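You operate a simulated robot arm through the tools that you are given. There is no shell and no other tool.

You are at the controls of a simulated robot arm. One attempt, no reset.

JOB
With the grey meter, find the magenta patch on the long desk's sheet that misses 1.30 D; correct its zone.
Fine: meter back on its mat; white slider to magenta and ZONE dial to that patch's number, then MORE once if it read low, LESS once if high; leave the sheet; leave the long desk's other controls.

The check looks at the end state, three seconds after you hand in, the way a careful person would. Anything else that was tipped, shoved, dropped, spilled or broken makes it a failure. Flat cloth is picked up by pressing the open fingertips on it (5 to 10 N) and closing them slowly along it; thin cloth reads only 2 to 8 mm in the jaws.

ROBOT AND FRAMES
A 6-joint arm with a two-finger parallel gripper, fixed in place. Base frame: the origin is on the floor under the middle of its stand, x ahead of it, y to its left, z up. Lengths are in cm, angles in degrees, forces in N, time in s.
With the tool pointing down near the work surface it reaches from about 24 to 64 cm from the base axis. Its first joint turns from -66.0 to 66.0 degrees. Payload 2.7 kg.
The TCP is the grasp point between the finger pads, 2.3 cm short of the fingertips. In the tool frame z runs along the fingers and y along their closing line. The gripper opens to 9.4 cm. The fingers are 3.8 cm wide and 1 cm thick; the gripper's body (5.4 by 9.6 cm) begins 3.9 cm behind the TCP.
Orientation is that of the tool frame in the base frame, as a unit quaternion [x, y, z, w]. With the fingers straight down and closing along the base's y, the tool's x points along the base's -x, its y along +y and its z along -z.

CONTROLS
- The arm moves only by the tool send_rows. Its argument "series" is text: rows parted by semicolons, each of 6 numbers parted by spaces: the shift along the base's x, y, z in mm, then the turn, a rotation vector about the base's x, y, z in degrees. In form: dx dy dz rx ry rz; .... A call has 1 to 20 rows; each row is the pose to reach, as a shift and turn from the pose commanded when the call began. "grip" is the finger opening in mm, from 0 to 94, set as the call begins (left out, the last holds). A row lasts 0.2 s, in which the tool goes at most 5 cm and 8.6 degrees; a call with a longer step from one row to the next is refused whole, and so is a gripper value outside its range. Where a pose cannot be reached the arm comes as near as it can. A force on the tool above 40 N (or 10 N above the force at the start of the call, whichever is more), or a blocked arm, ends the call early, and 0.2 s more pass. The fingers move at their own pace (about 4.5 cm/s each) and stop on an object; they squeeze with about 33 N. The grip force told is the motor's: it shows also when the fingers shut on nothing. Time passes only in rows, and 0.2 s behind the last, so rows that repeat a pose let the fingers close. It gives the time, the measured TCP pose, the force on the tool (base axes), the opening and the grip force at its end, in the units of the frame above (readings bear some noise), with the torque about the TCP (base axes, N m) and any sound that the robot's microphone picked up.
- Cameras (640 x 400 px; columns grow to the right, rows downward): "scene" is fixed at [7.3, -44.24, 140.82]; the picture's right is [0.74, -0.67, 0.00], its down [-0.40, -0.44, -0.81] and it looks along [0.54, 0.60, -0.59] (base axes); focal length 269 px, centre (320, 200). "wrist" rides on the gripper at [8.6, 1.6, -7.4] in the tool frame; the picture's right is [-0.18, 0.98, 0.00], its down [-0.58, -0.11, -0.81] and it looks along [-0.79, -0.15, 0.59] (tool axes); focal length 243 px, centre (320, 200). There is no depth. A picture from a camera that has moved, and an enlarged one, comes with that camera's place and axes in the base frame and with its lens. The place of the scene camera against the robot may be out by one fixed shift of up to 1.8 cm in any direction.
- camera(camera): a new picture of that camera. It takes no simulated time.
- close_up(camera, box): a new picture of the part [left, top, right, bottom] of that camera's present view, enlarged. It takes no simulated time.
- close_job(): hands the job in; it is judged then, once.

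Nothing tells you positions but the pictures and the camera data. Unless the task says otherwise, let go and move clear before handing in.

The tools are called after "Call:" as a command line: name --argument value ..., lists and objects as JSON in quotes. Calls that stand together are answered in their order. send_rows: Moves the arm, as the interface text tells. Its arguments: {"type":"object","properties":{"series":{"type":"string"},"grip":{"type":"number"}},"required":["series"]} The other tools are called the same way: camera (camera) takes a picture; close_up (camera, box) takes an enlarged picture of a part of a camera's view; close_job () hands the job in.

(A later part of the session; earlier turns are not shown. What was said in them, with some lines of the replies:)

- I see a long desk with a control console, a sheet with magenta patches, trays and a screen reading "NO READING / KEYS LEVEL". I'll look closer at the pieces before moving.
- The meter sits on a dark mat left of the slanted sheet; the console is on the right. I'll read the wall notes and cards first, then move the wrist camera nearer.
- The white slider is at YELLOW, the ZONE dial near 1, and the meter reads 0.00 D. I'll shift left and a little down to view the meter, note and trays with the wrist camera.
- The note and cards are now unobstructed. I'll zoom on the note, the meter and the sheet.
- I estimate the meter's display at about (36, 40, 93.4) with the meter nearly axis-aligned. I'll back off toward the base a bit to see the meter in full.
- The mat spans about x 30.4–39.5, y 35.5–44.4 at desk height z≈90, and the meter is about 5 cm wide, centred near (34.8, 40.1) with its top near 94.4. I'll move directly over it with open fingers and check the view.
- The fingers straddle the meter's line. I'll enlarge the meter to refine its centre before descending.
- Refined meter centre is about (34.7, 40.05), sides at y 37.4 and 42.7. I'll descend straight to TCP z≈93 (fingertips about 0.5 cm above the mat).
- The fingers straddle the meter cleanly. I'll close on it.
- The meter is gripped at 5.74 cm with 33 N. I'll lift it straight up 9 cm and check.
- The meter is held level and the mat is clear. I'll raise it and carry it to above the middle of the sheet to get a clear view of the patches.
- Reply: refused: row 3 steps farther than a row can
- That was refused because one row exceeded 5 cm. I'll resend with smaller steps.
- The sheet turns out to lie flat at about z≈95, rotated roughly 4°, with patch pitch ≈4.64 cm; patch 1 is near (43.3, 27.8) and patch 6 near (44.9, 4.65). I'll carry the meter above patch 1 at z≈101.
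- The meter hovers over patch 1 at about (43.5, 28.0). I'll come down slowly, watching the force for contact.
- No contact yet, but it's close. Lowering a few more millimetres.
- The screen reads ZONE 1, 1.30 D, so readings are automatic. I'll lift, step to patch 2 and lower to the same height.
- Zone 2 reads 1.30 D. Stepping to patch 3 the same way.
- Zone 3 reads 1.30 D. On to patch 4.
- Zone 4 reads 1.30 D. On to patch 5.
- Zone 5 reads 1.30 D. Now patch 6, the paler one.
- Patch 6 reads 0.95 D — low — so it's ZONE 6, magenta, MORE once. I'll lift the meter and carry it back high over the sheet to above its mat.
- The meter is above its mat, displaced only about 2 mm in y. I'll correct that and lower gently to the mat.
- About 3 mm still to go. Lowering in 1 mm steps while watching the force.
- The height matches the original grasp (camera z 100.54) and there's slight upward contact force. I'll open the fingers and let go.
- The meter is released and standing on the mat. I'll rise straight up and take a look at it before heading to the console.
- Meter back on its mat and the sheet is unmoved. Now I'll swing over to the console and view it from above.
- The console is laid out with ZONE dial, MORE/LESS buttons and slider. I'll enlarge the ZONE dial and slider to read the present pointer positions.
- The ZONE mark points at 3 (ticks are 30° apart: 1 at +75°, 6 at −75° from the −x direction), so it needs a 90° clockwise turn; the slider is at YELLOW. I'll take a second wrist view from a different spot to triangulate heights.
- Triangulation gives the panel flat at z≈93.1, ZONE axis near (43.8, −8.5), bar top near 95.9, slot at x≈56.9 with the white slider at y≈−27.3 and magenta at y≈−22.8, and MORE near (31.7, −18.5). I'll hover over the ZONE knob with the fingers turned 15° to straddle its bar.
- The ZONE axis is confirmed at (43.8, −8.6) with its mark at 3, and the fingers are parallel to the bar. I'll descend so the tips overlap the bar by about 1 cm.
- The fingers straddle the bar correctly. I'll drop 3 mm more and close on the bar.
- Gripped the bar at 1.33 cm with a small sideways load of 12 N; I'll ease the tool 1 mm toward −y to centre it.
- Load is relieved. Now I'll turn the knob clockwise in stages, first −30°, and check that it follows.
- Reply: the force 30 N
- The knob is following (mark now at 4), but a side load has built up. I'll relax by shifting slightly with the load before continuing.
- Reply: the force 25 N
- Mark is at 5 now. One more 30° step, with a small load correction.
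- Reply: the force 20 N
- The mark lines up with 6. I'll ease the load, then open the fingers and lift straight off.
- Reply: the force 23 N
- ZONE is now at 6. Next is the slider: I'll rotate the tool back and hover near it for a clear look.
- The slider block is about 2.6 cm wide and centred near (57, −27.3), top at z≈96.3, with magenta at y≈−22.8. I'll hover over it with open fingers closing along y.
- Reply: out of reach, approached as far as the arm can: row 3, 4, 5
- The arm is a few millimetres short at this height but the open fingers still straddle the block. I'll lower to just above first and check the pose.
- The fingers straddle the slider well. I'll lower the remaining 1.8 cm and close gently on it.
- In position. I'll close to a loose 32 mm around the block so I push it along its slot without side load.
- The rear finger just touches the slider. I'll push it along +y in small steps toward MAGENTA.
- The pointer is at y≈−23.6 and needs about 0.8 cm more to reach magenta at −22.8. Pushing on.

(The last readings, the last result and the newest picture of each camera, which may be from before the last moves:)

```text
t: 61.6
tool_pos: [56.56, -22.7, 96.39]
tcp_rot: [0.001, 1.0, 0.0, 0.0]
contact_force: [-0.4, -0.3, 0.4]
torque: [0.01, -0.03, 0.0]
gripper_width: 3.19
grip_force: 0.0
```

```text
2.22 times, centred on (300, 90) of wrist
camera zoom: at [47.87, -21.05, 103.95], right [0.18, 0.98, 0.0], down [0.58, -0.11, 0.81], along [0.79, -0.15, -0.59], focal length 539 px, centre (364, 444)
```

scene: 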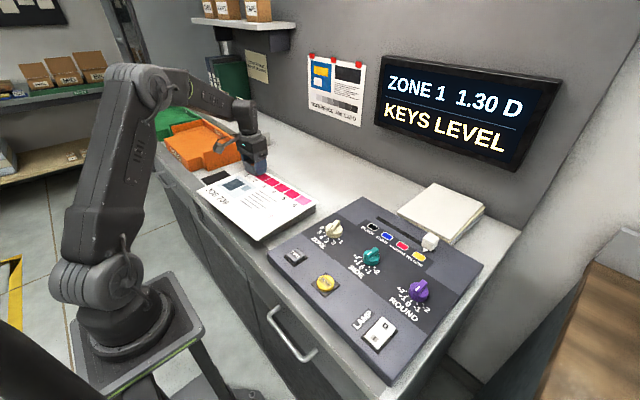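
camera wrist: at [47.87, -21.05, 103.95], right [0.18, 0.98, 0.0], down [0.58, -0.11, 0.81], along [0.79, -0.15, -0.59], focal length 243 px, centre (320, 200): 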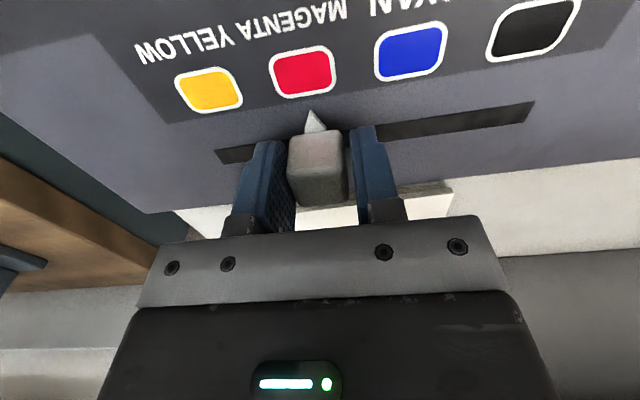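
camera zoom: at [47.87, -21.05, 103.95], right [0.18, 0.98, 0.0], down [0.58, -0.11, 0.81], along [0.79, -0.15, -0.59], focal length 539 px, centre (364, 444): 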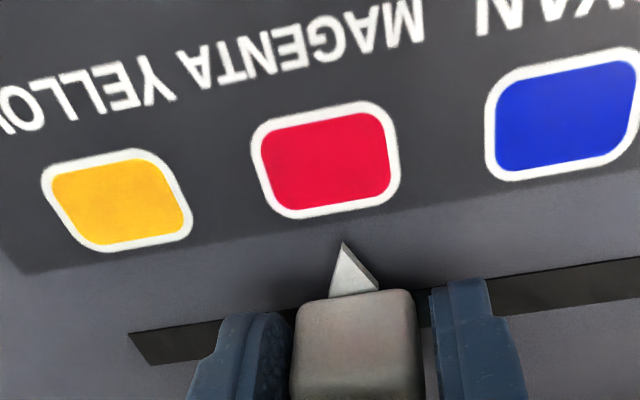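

The pointer is at y≈−22.75 against magenta's centre at −22.8, and the slider sits freely between the fingers. I'll open and lift away.

Call:
send_rows --series "0 0 0 0 0 0; 0 0 0 0 0 0; 0 0 0 0 0 0" --grip 60

Call:
send_rows --series "0 0 15 0 0 0; 0 0 40 0 0 0; 0 0 70 0 0 0; -20 0 110 0 0 0; -50 0 140 0 0 0; -80 0 150 0 0 0; -80 0 150 0 0 0"

Call:
camera --camera "wrist"

Call:
close_up --camera "scene" --box '[260, 170, 500, 390]'

Call:
close_up --camera "scene" --box '[355, 205, 455, 275]'

```text
t: 62.4
tool_pos: [56.5, -22.65, 96.46]
tcp_rot: [0.0, 1.0, 0.0, -0.001]
contact_force: [-0.1, 0.5, 0.2]
torque: [-0.03, -0.02, -0.02]
gripper_width: 6.02
grip_force: 0.0
```

```text
t: 64.0
tool_pos: [48.77, -22.56, 111.75]
tcp_rot: [0.0, 1.0, 0.0, 0.0]
contact_force: [-0.9, -1.1, 0.6]
torque: [-0.01, 0.01, -0.03]
gripper_width: 5.99
grip_force: 0.0
```

```text
taken
camera wrist: at [40.04, -20.88, 119.25], right [0.18, 0.98, 0.0], down [0.58, -0.11, 0.81], along [0.79, -0.15, -0.59], focal length 243 px, centre (320, 200)
```

wrist: 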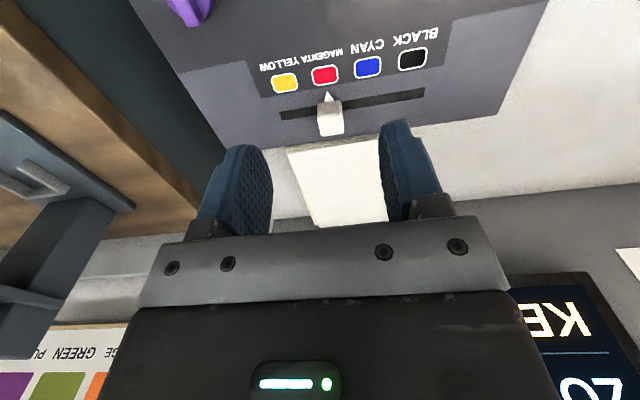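

```text
1.82 times, centred on (380, 280) of scene
camera zoom: at [7.29, -44.24, 140.82], right [0.74, -0.67, 0.0], down [-0.4, -0.44, -0.81], along [0.54, 0.6, -0.59], focal length 489 px, centre (211, 54)
```

zoom: 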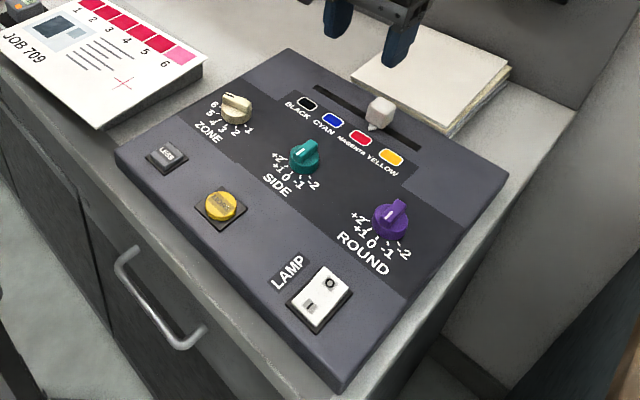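

```text
5.71 times, centred on (405, 240) of scene
camera zoom: at [7.29, -44.24, 140.82], right [0.74, -0.67, 0.0], down [-0.4, -0.44, -0.81], along [0.54, 0.6, -0.59], focal length 1538 px, centre (-166, -29)
```

zoom: 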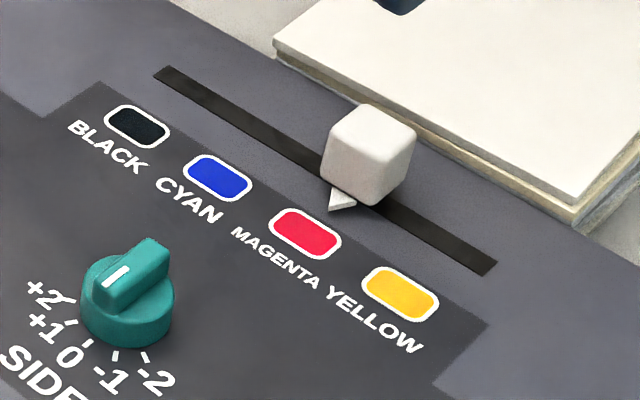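

The slider points squarely at MAGENTA. Now the MORE button: I'll close the fingers and move back to see it clearly.

Call:
send_rows --series "-40 5 0 0 0 0; -80 10 0 0 0 0; -120 20 0 0 0 0; -160 30 0 0 0 0; -200 38 0 0 0 0; -220 40 -20 0 0 0; -220 40 -20 0 0 0" --grip 0

Call:
camera --camera "wrist"

Call:
close_up --camera "wrist" --box '[200, 0, 440, 180]'

```text
t: 65.6
tool_pos: [26.35, -18.72, 109.39]
tcp_rot: [0.0, 1.0, 0.0, 0.0]
contact_force: [1.2, -0.9, 0.4]
torque: [-0.01, 0.01, 0.0]
gripper_width: 0.0
grip_force: 33.5
```

```text
taken
camera wrist: at [17.71, -17.06, 116.92], right [0.18, 0.98, 0.0], down [0.58, -0.11, 0.81], along [0.79, -0.15, -0.59], focal length 243 px, centre (320, 200)
```

wrist: 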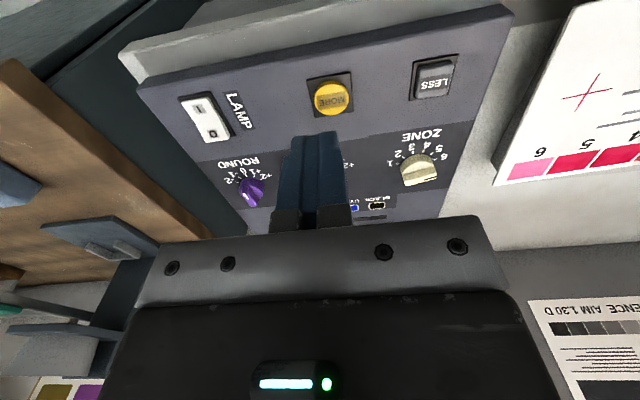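

```text
2.22 times, centred on (320, 90) of wrist
camera zoom: at [17.71, -17.06, 116.92], right [0.18, 0.98, 0.0], down [0.58, -0.11, 0.81], along [0.79, -0.15, -0.59], focal length 539 px, centre (320, 444)
```

zoom: 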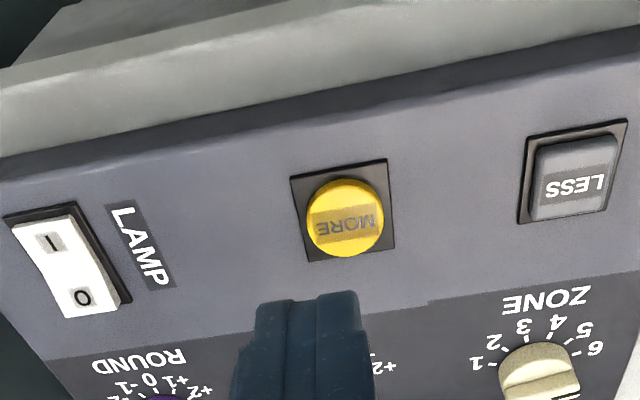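

MORE is centred near (31.5, −18.5) with its top around z≈94.2. I'll hover the closed fingertips a couple of centimetres above it.

Call:
send_rows --series "25 1 -10 0 0 0; 51 2 -30 0 0 0; 51 2 -60 0 0 0; 51 2 -90 0 0 0; 51 2 -104 0 0 0; 51 2 -104 0 0 0"

Call:
camera --camera "wrist"

Call:
close_up --camera "scene" --box '[270, 230, 390, 320]'

```text
t: 67.0
tool_pos: [31.84, -18.58, 99.15]
tcp_rot: [0.0, 1.0, 0.0, 0.0]
contact_force: [-0.2, -0.1, -0.7]
torque: [0.01, -0.04, 0.02]
gripper_width: 0.01
grip_force: 33.0
```

```text
taken
camera wrist: at [23.02, -16.93, 106.69], right [0.18, 0.98, 0.0], down [0.58, -0.11, 0.81], along [0.79, -0.15, -0.59], focal length 243 px, centre (320, 200)
```

wrist: 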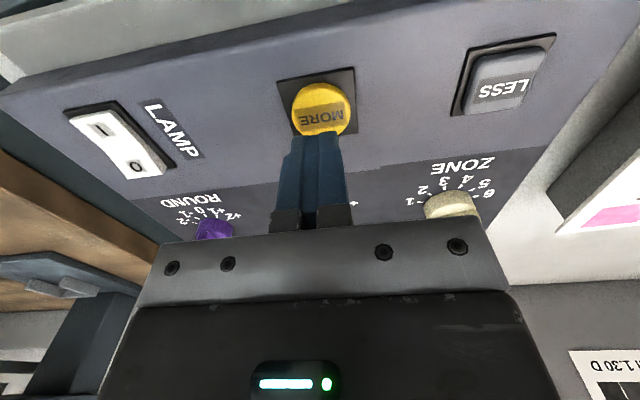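

```text
4.44 times, centred on (330, 275) of scene
camera zoom: at [7.3, -44.24, 140.82], right [0.74, -0.67, 0.0], down [-0.4, -0.44, -0.81], along [0.54, 0.6, -0.59], focal length 1196 px, centre (276, -133)
```

zoom: 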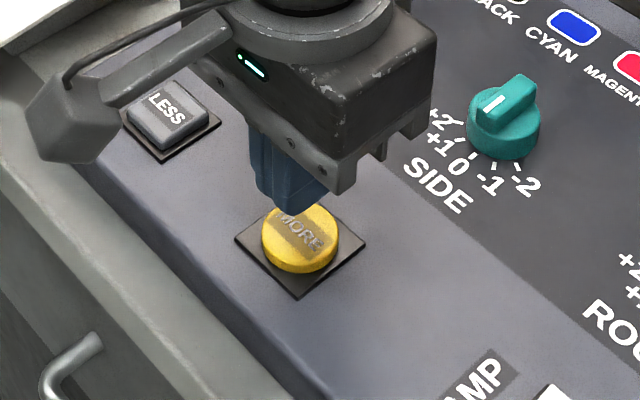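

Alignment is good (3 mm too far in x, which I'll fix). Descending slowly towards the button face.

Call:
send_rows --series "-3 0 -6 0 0 0; -3 0 -12 0 0 0; -3 0 -16 0 0 0; -3 0 -18 0 0 0; -3 0 -20 0 0 0; -3 0 -20 0 0 0"

Call:
close_up --camera "scene" --box '[270, 230, 390, 320]'

```text
t: 68.4
tool_pos: [31.34, -18.42, 97.01]
tcp_rot: [0.0, 1.0, 0.0, 0.0]
contact_force: [0.0, 0.3, -0.9]
torque: [-0.02, 0.04, -0.01]
gripper_width: 0.0
grip_force: 33.0
```

```text
4.44 times, centred on (330, 275) of scene
camera zoom: at [7.3, -44.24, 140.82], right [0.74, -0.67, 0.0], down [-0.4, -0.44, -0.81], along [0.54, 0.6, -0.59], focal length 1196 px, centre (276, -133)
```

zoom: 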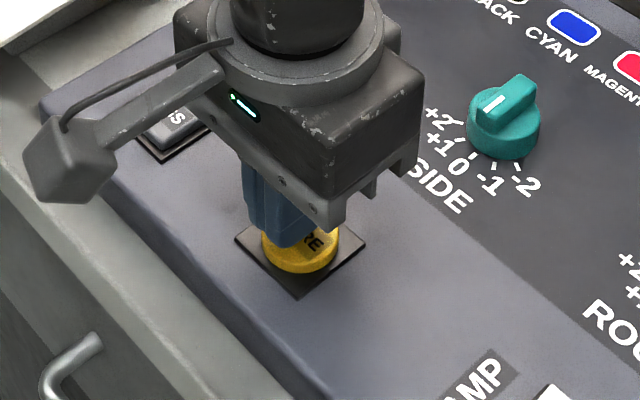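

Call:
send_rows --series "0 0 -1 0 0 0; 0 0 -2 0 0 0; 0 0 -3 0 0 0; 0 0 -4 0 0 0"

Call:
close_up --camera "scene" --box '[260, 40, 580, 320]'

```text
t: 69.4
tool_pos: [31.48, -18.34, 96.67]
tcp_rot: [0.0, 1.0, -0.001, 0.0]
contact_force: [-0.2, -0.5, 0.1]
torque: [-0.02, -0.01, 0.01]
gripper_width: 0.01
grip_force: 33.1
```

```text
1.43 times, centred on (420, 180) of scene
camera zoom: at [7.3, -44.24, 140.82], right [0.74, -0.67, 0.0], down [-0.4, -0.44, -0.81], along [0.54, 0.6, -0.59], focal length 384 px, centre (177, 229)
```

zoom: 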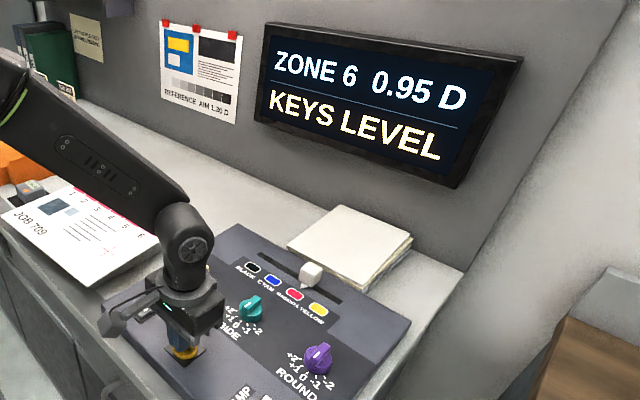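

Still no contact; the screen still says KEYS LEVEL. Continuing down in 1 mm steps.

Call:
send_rows --series "0 0 -1 0 0 0; 0 0 -2 0 0 0; 0 0 -3 0 0 0"

Call:
close_up --camera "scene" --box '[260, 40, 580, 320]'

```text
t: 70.2
tool_pos: [31.36, -18.51, 96.27]
tcp_rot: [0.0, 1.0, 0.0, 0.0]
contact_force: [0.3, 0.7, 0.2]
torque: [-0.01, -0.01, 0.01]
gripper_width: 0.0
grip_force: 33.1
```

```text
1.43 times, centred on (420, 180) of scene
camera zoom: at [7.3, -44.24, 140.82], right [0.74, -0.67, 0.0], down [-0.4, -0.44, -0.81], along [0.54, 0.6, -0.59], focal length 384 px, centre (177, 229)
```

zoom: 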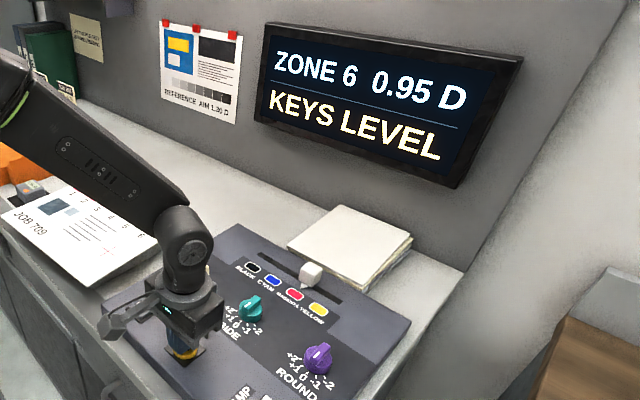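

Call:
send_rows --series "0 0 -1 0 0 0; 0 0 -2 0 0 0; 0 0 -2 0 0 0"

Call:
close_up --camera "scene" --box '[300, 230, 360, 290]'

```text
t: 71.0
tool_pos: [31.4, -18.45, 96.13]
tcp_rot: [0.0, 1.0, 0.0, 0.0]
contact_force: [0.1, -1.4, 0.2]
torque: [-0.04, -0.02, 0.02]
gripper_width: 0.0
grip_force: 32.8
```

```text
6.67 times, centred on (330, 260) of scene
camera zoom: at [7.3, -44.24, 140.82], right [0.74, -0.67, 0.0], down [-0.4, -0.44, -0.81], along [0.54, 0.6, -0.59], focal length 1794 px, centre (253, -200)
```

zoom: 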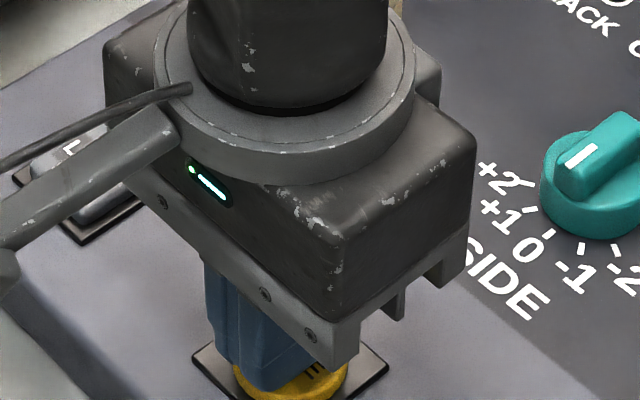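

Call:
send_rows --series "0 0 -1 0 0 0; 0 0 -2 0 0 0; 0 0 -2 0 0 0"

Call:
close_up --camera "scene" --box '[370, 60, 570, 180]'

```text
t: 71.8
tool_pos: [31.49, -18.34, 96.02]
tcp_rot: [0.0, 1.0, -0.001, -0.001]
contact_force: [-0.1, -0.8, 1.7]
torque: [-0.02, 0.0, 0.0]
gripper_width: 0.0
grip_force: 32.7
```

```text
3.20 times, centred on (470, 120) of scene
camera zoom: at [7.29, -44.24, 140.82], right [0.74, -0.67, 0.0], down [-0.4, -0.44, -0.81], along [0.54, 0.6, -0.59], focal length 861 px, centre (-160, 456)
```

zoom: 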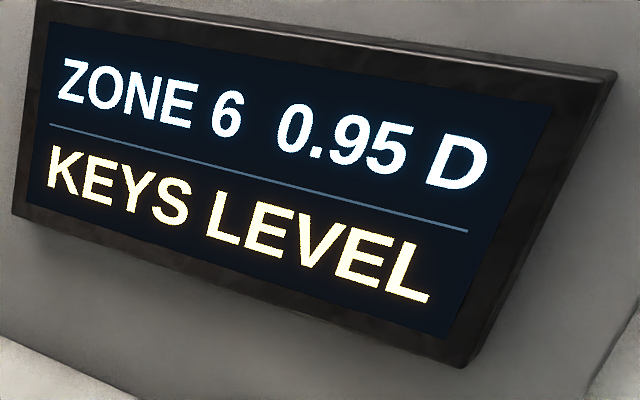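

Contact is just starting (1.7 N). I'll press further, a millimetre at a time.

Call:
send_rows --series "0 0 -1 0 0 0; 0 0 -1 0 0 0"

Call:
close_up --camera "scene" --box '[370, 60, 570, 180]'

```text
t: 72.4
tool_pos: [31.41, -18.45, 95.82]
tcp_rot: [0.0, 1.0, 0.0, 0.001]
contact_force: [1.7, 1.5, 2.3]
torque: [0.0, -0.02, -0.01]
gripper_width: 0.01
grip_force: 33.0
heard: click
```

```text
3.20 times, centred on (470, 120) of scene
camera zoom: at [7.3, -44.24, 140.82], right [0.74, -0.67, 0.0], down [-0.4, -0.44, -0.81], along [0.54, 0.6, -0.59], focal length 861 px, centre (-160, 456)
```

zoom: 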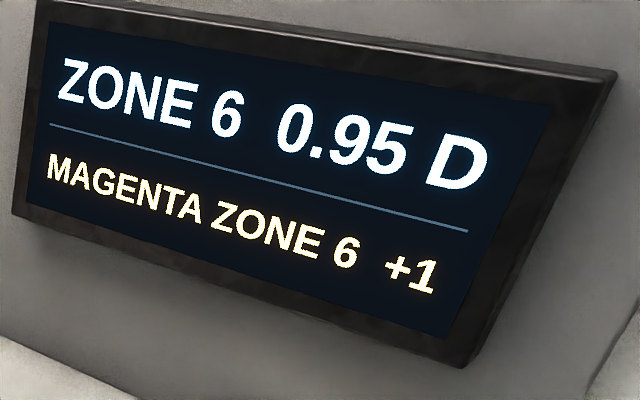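

A click was heard and the screen shows MAGENTA ZONE 6 +1. I'll lift straight off the button in one decisive move and then clear away.

Call:
send_rows --series "0 0 20 0 0 0; 0 0 50 0 0 0; 0 0 90 0 0 0; 0 0 130 0 0 0; 0 0 180 0 0 0; 0 0 220 0 0 0; 0 0 220 0 0 0"

Call:
camera --camera "scene"

Call:
close_up --camera "scene" --box '[260, 180, 500, 390]'

Call:
close_up --camera "scene" --box '[180, 110, 340, 230]'

Call:
camera --camera "wrist"

```text
t: 74.0
tool_pos: [31.63, -18.27, 117.69]
tcp_rot: [0.0, 1.0, 0.0, 0.0]
contact_force: [-0.1, -0.3, 0.4]
torque: [0.01, 0.02, 0.04]
gripper_width: 0.0
grip_force: 33.5
```

```text
taken
```

scene: 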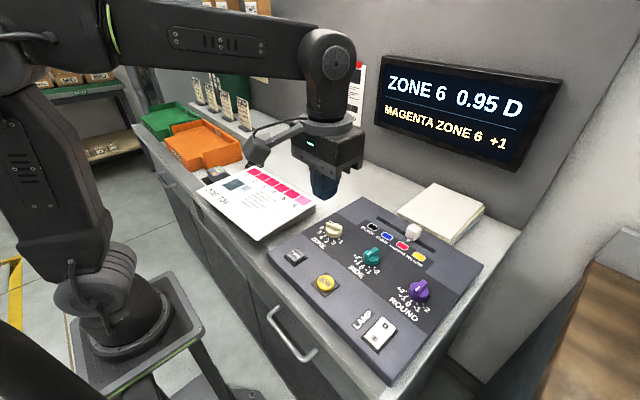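

```text
1.90 times, centred on (380, 285) of scene
camera zoom: at [7.3, -44.24, 140.82], right [0.74, -0.67, 0.0], down [-0.4, -0.44, -0.81], along [0.54, 0.6, -0.59], focal length 513 px, centre (206, 38)
```

zoom: 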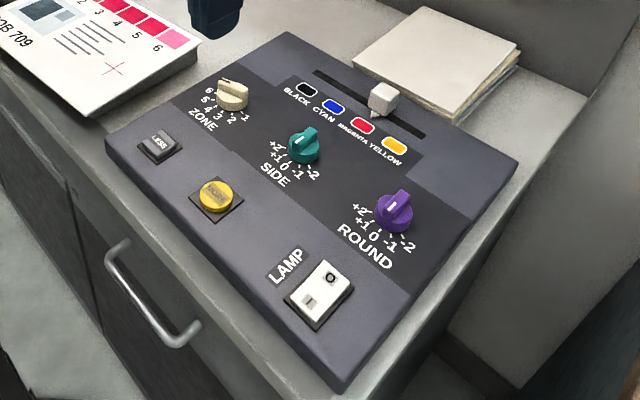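

```text
3.33 times, centred on (260, 170) of scene
camera zoom: at [7.3, -44.24, 140.82], right [0.74, -0.67, 0.0], down [-0.4, -0.44, -0.81], along [0.54, 0.6, -0.59], focal length 897 px, centre (520, 300)
```

zoom: 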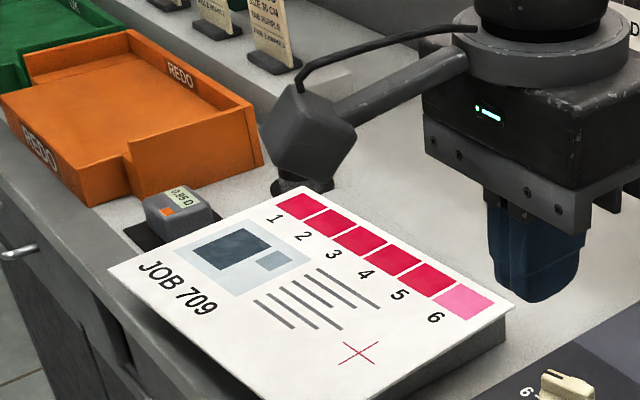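

```text
taken
camera wrist: at [22.85, -16.65, 125.26], right [0.18, 0.98, 0.0], down [0.58, -0.11, 0.81], along [0.79, -0.15, -0.59], focal length 243 px, centre (320, 200)
```

wrist: 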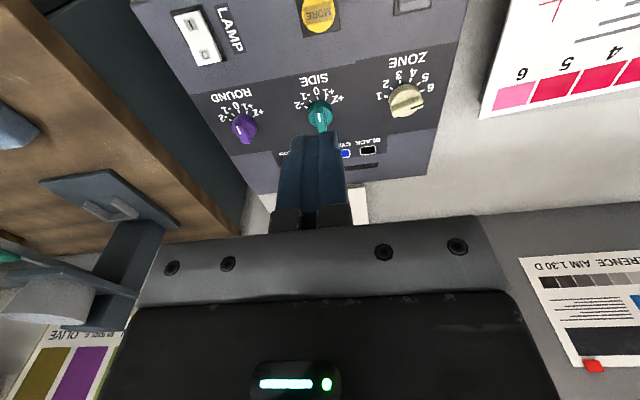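

The screen reads MAGENTA ZONE 6 +1. The dial is at 6, the slider is at magenta, the meter is on its mat, and the sheet and other controls look untouched. The arm is clear, so I'm handing in.

Call:
close_job

```text
The job is handed in.
```

I've handed the job in. Patch 6 was the one off target, and its zone has been corrected.

- **Readings:** patches 1 to 5 each read 1.30 D. Patch 6 read 0.95 D, which is low.
- **Correction:** I moved the white slider from yellow to magenta and turned the ZONE dial from 3 to 6. I then pressed MORE once; it clicked, and the screen changed to "MAGENTA ZONE 6 +1".
- **Left as found:** the meter is back on its mat. In the last pictures the sheet is where it started and the desk's other controls look unchanged.

The arm was clear of the desk when I handed in. The tool only confirmed the hand-in, so I don't know the check's result.
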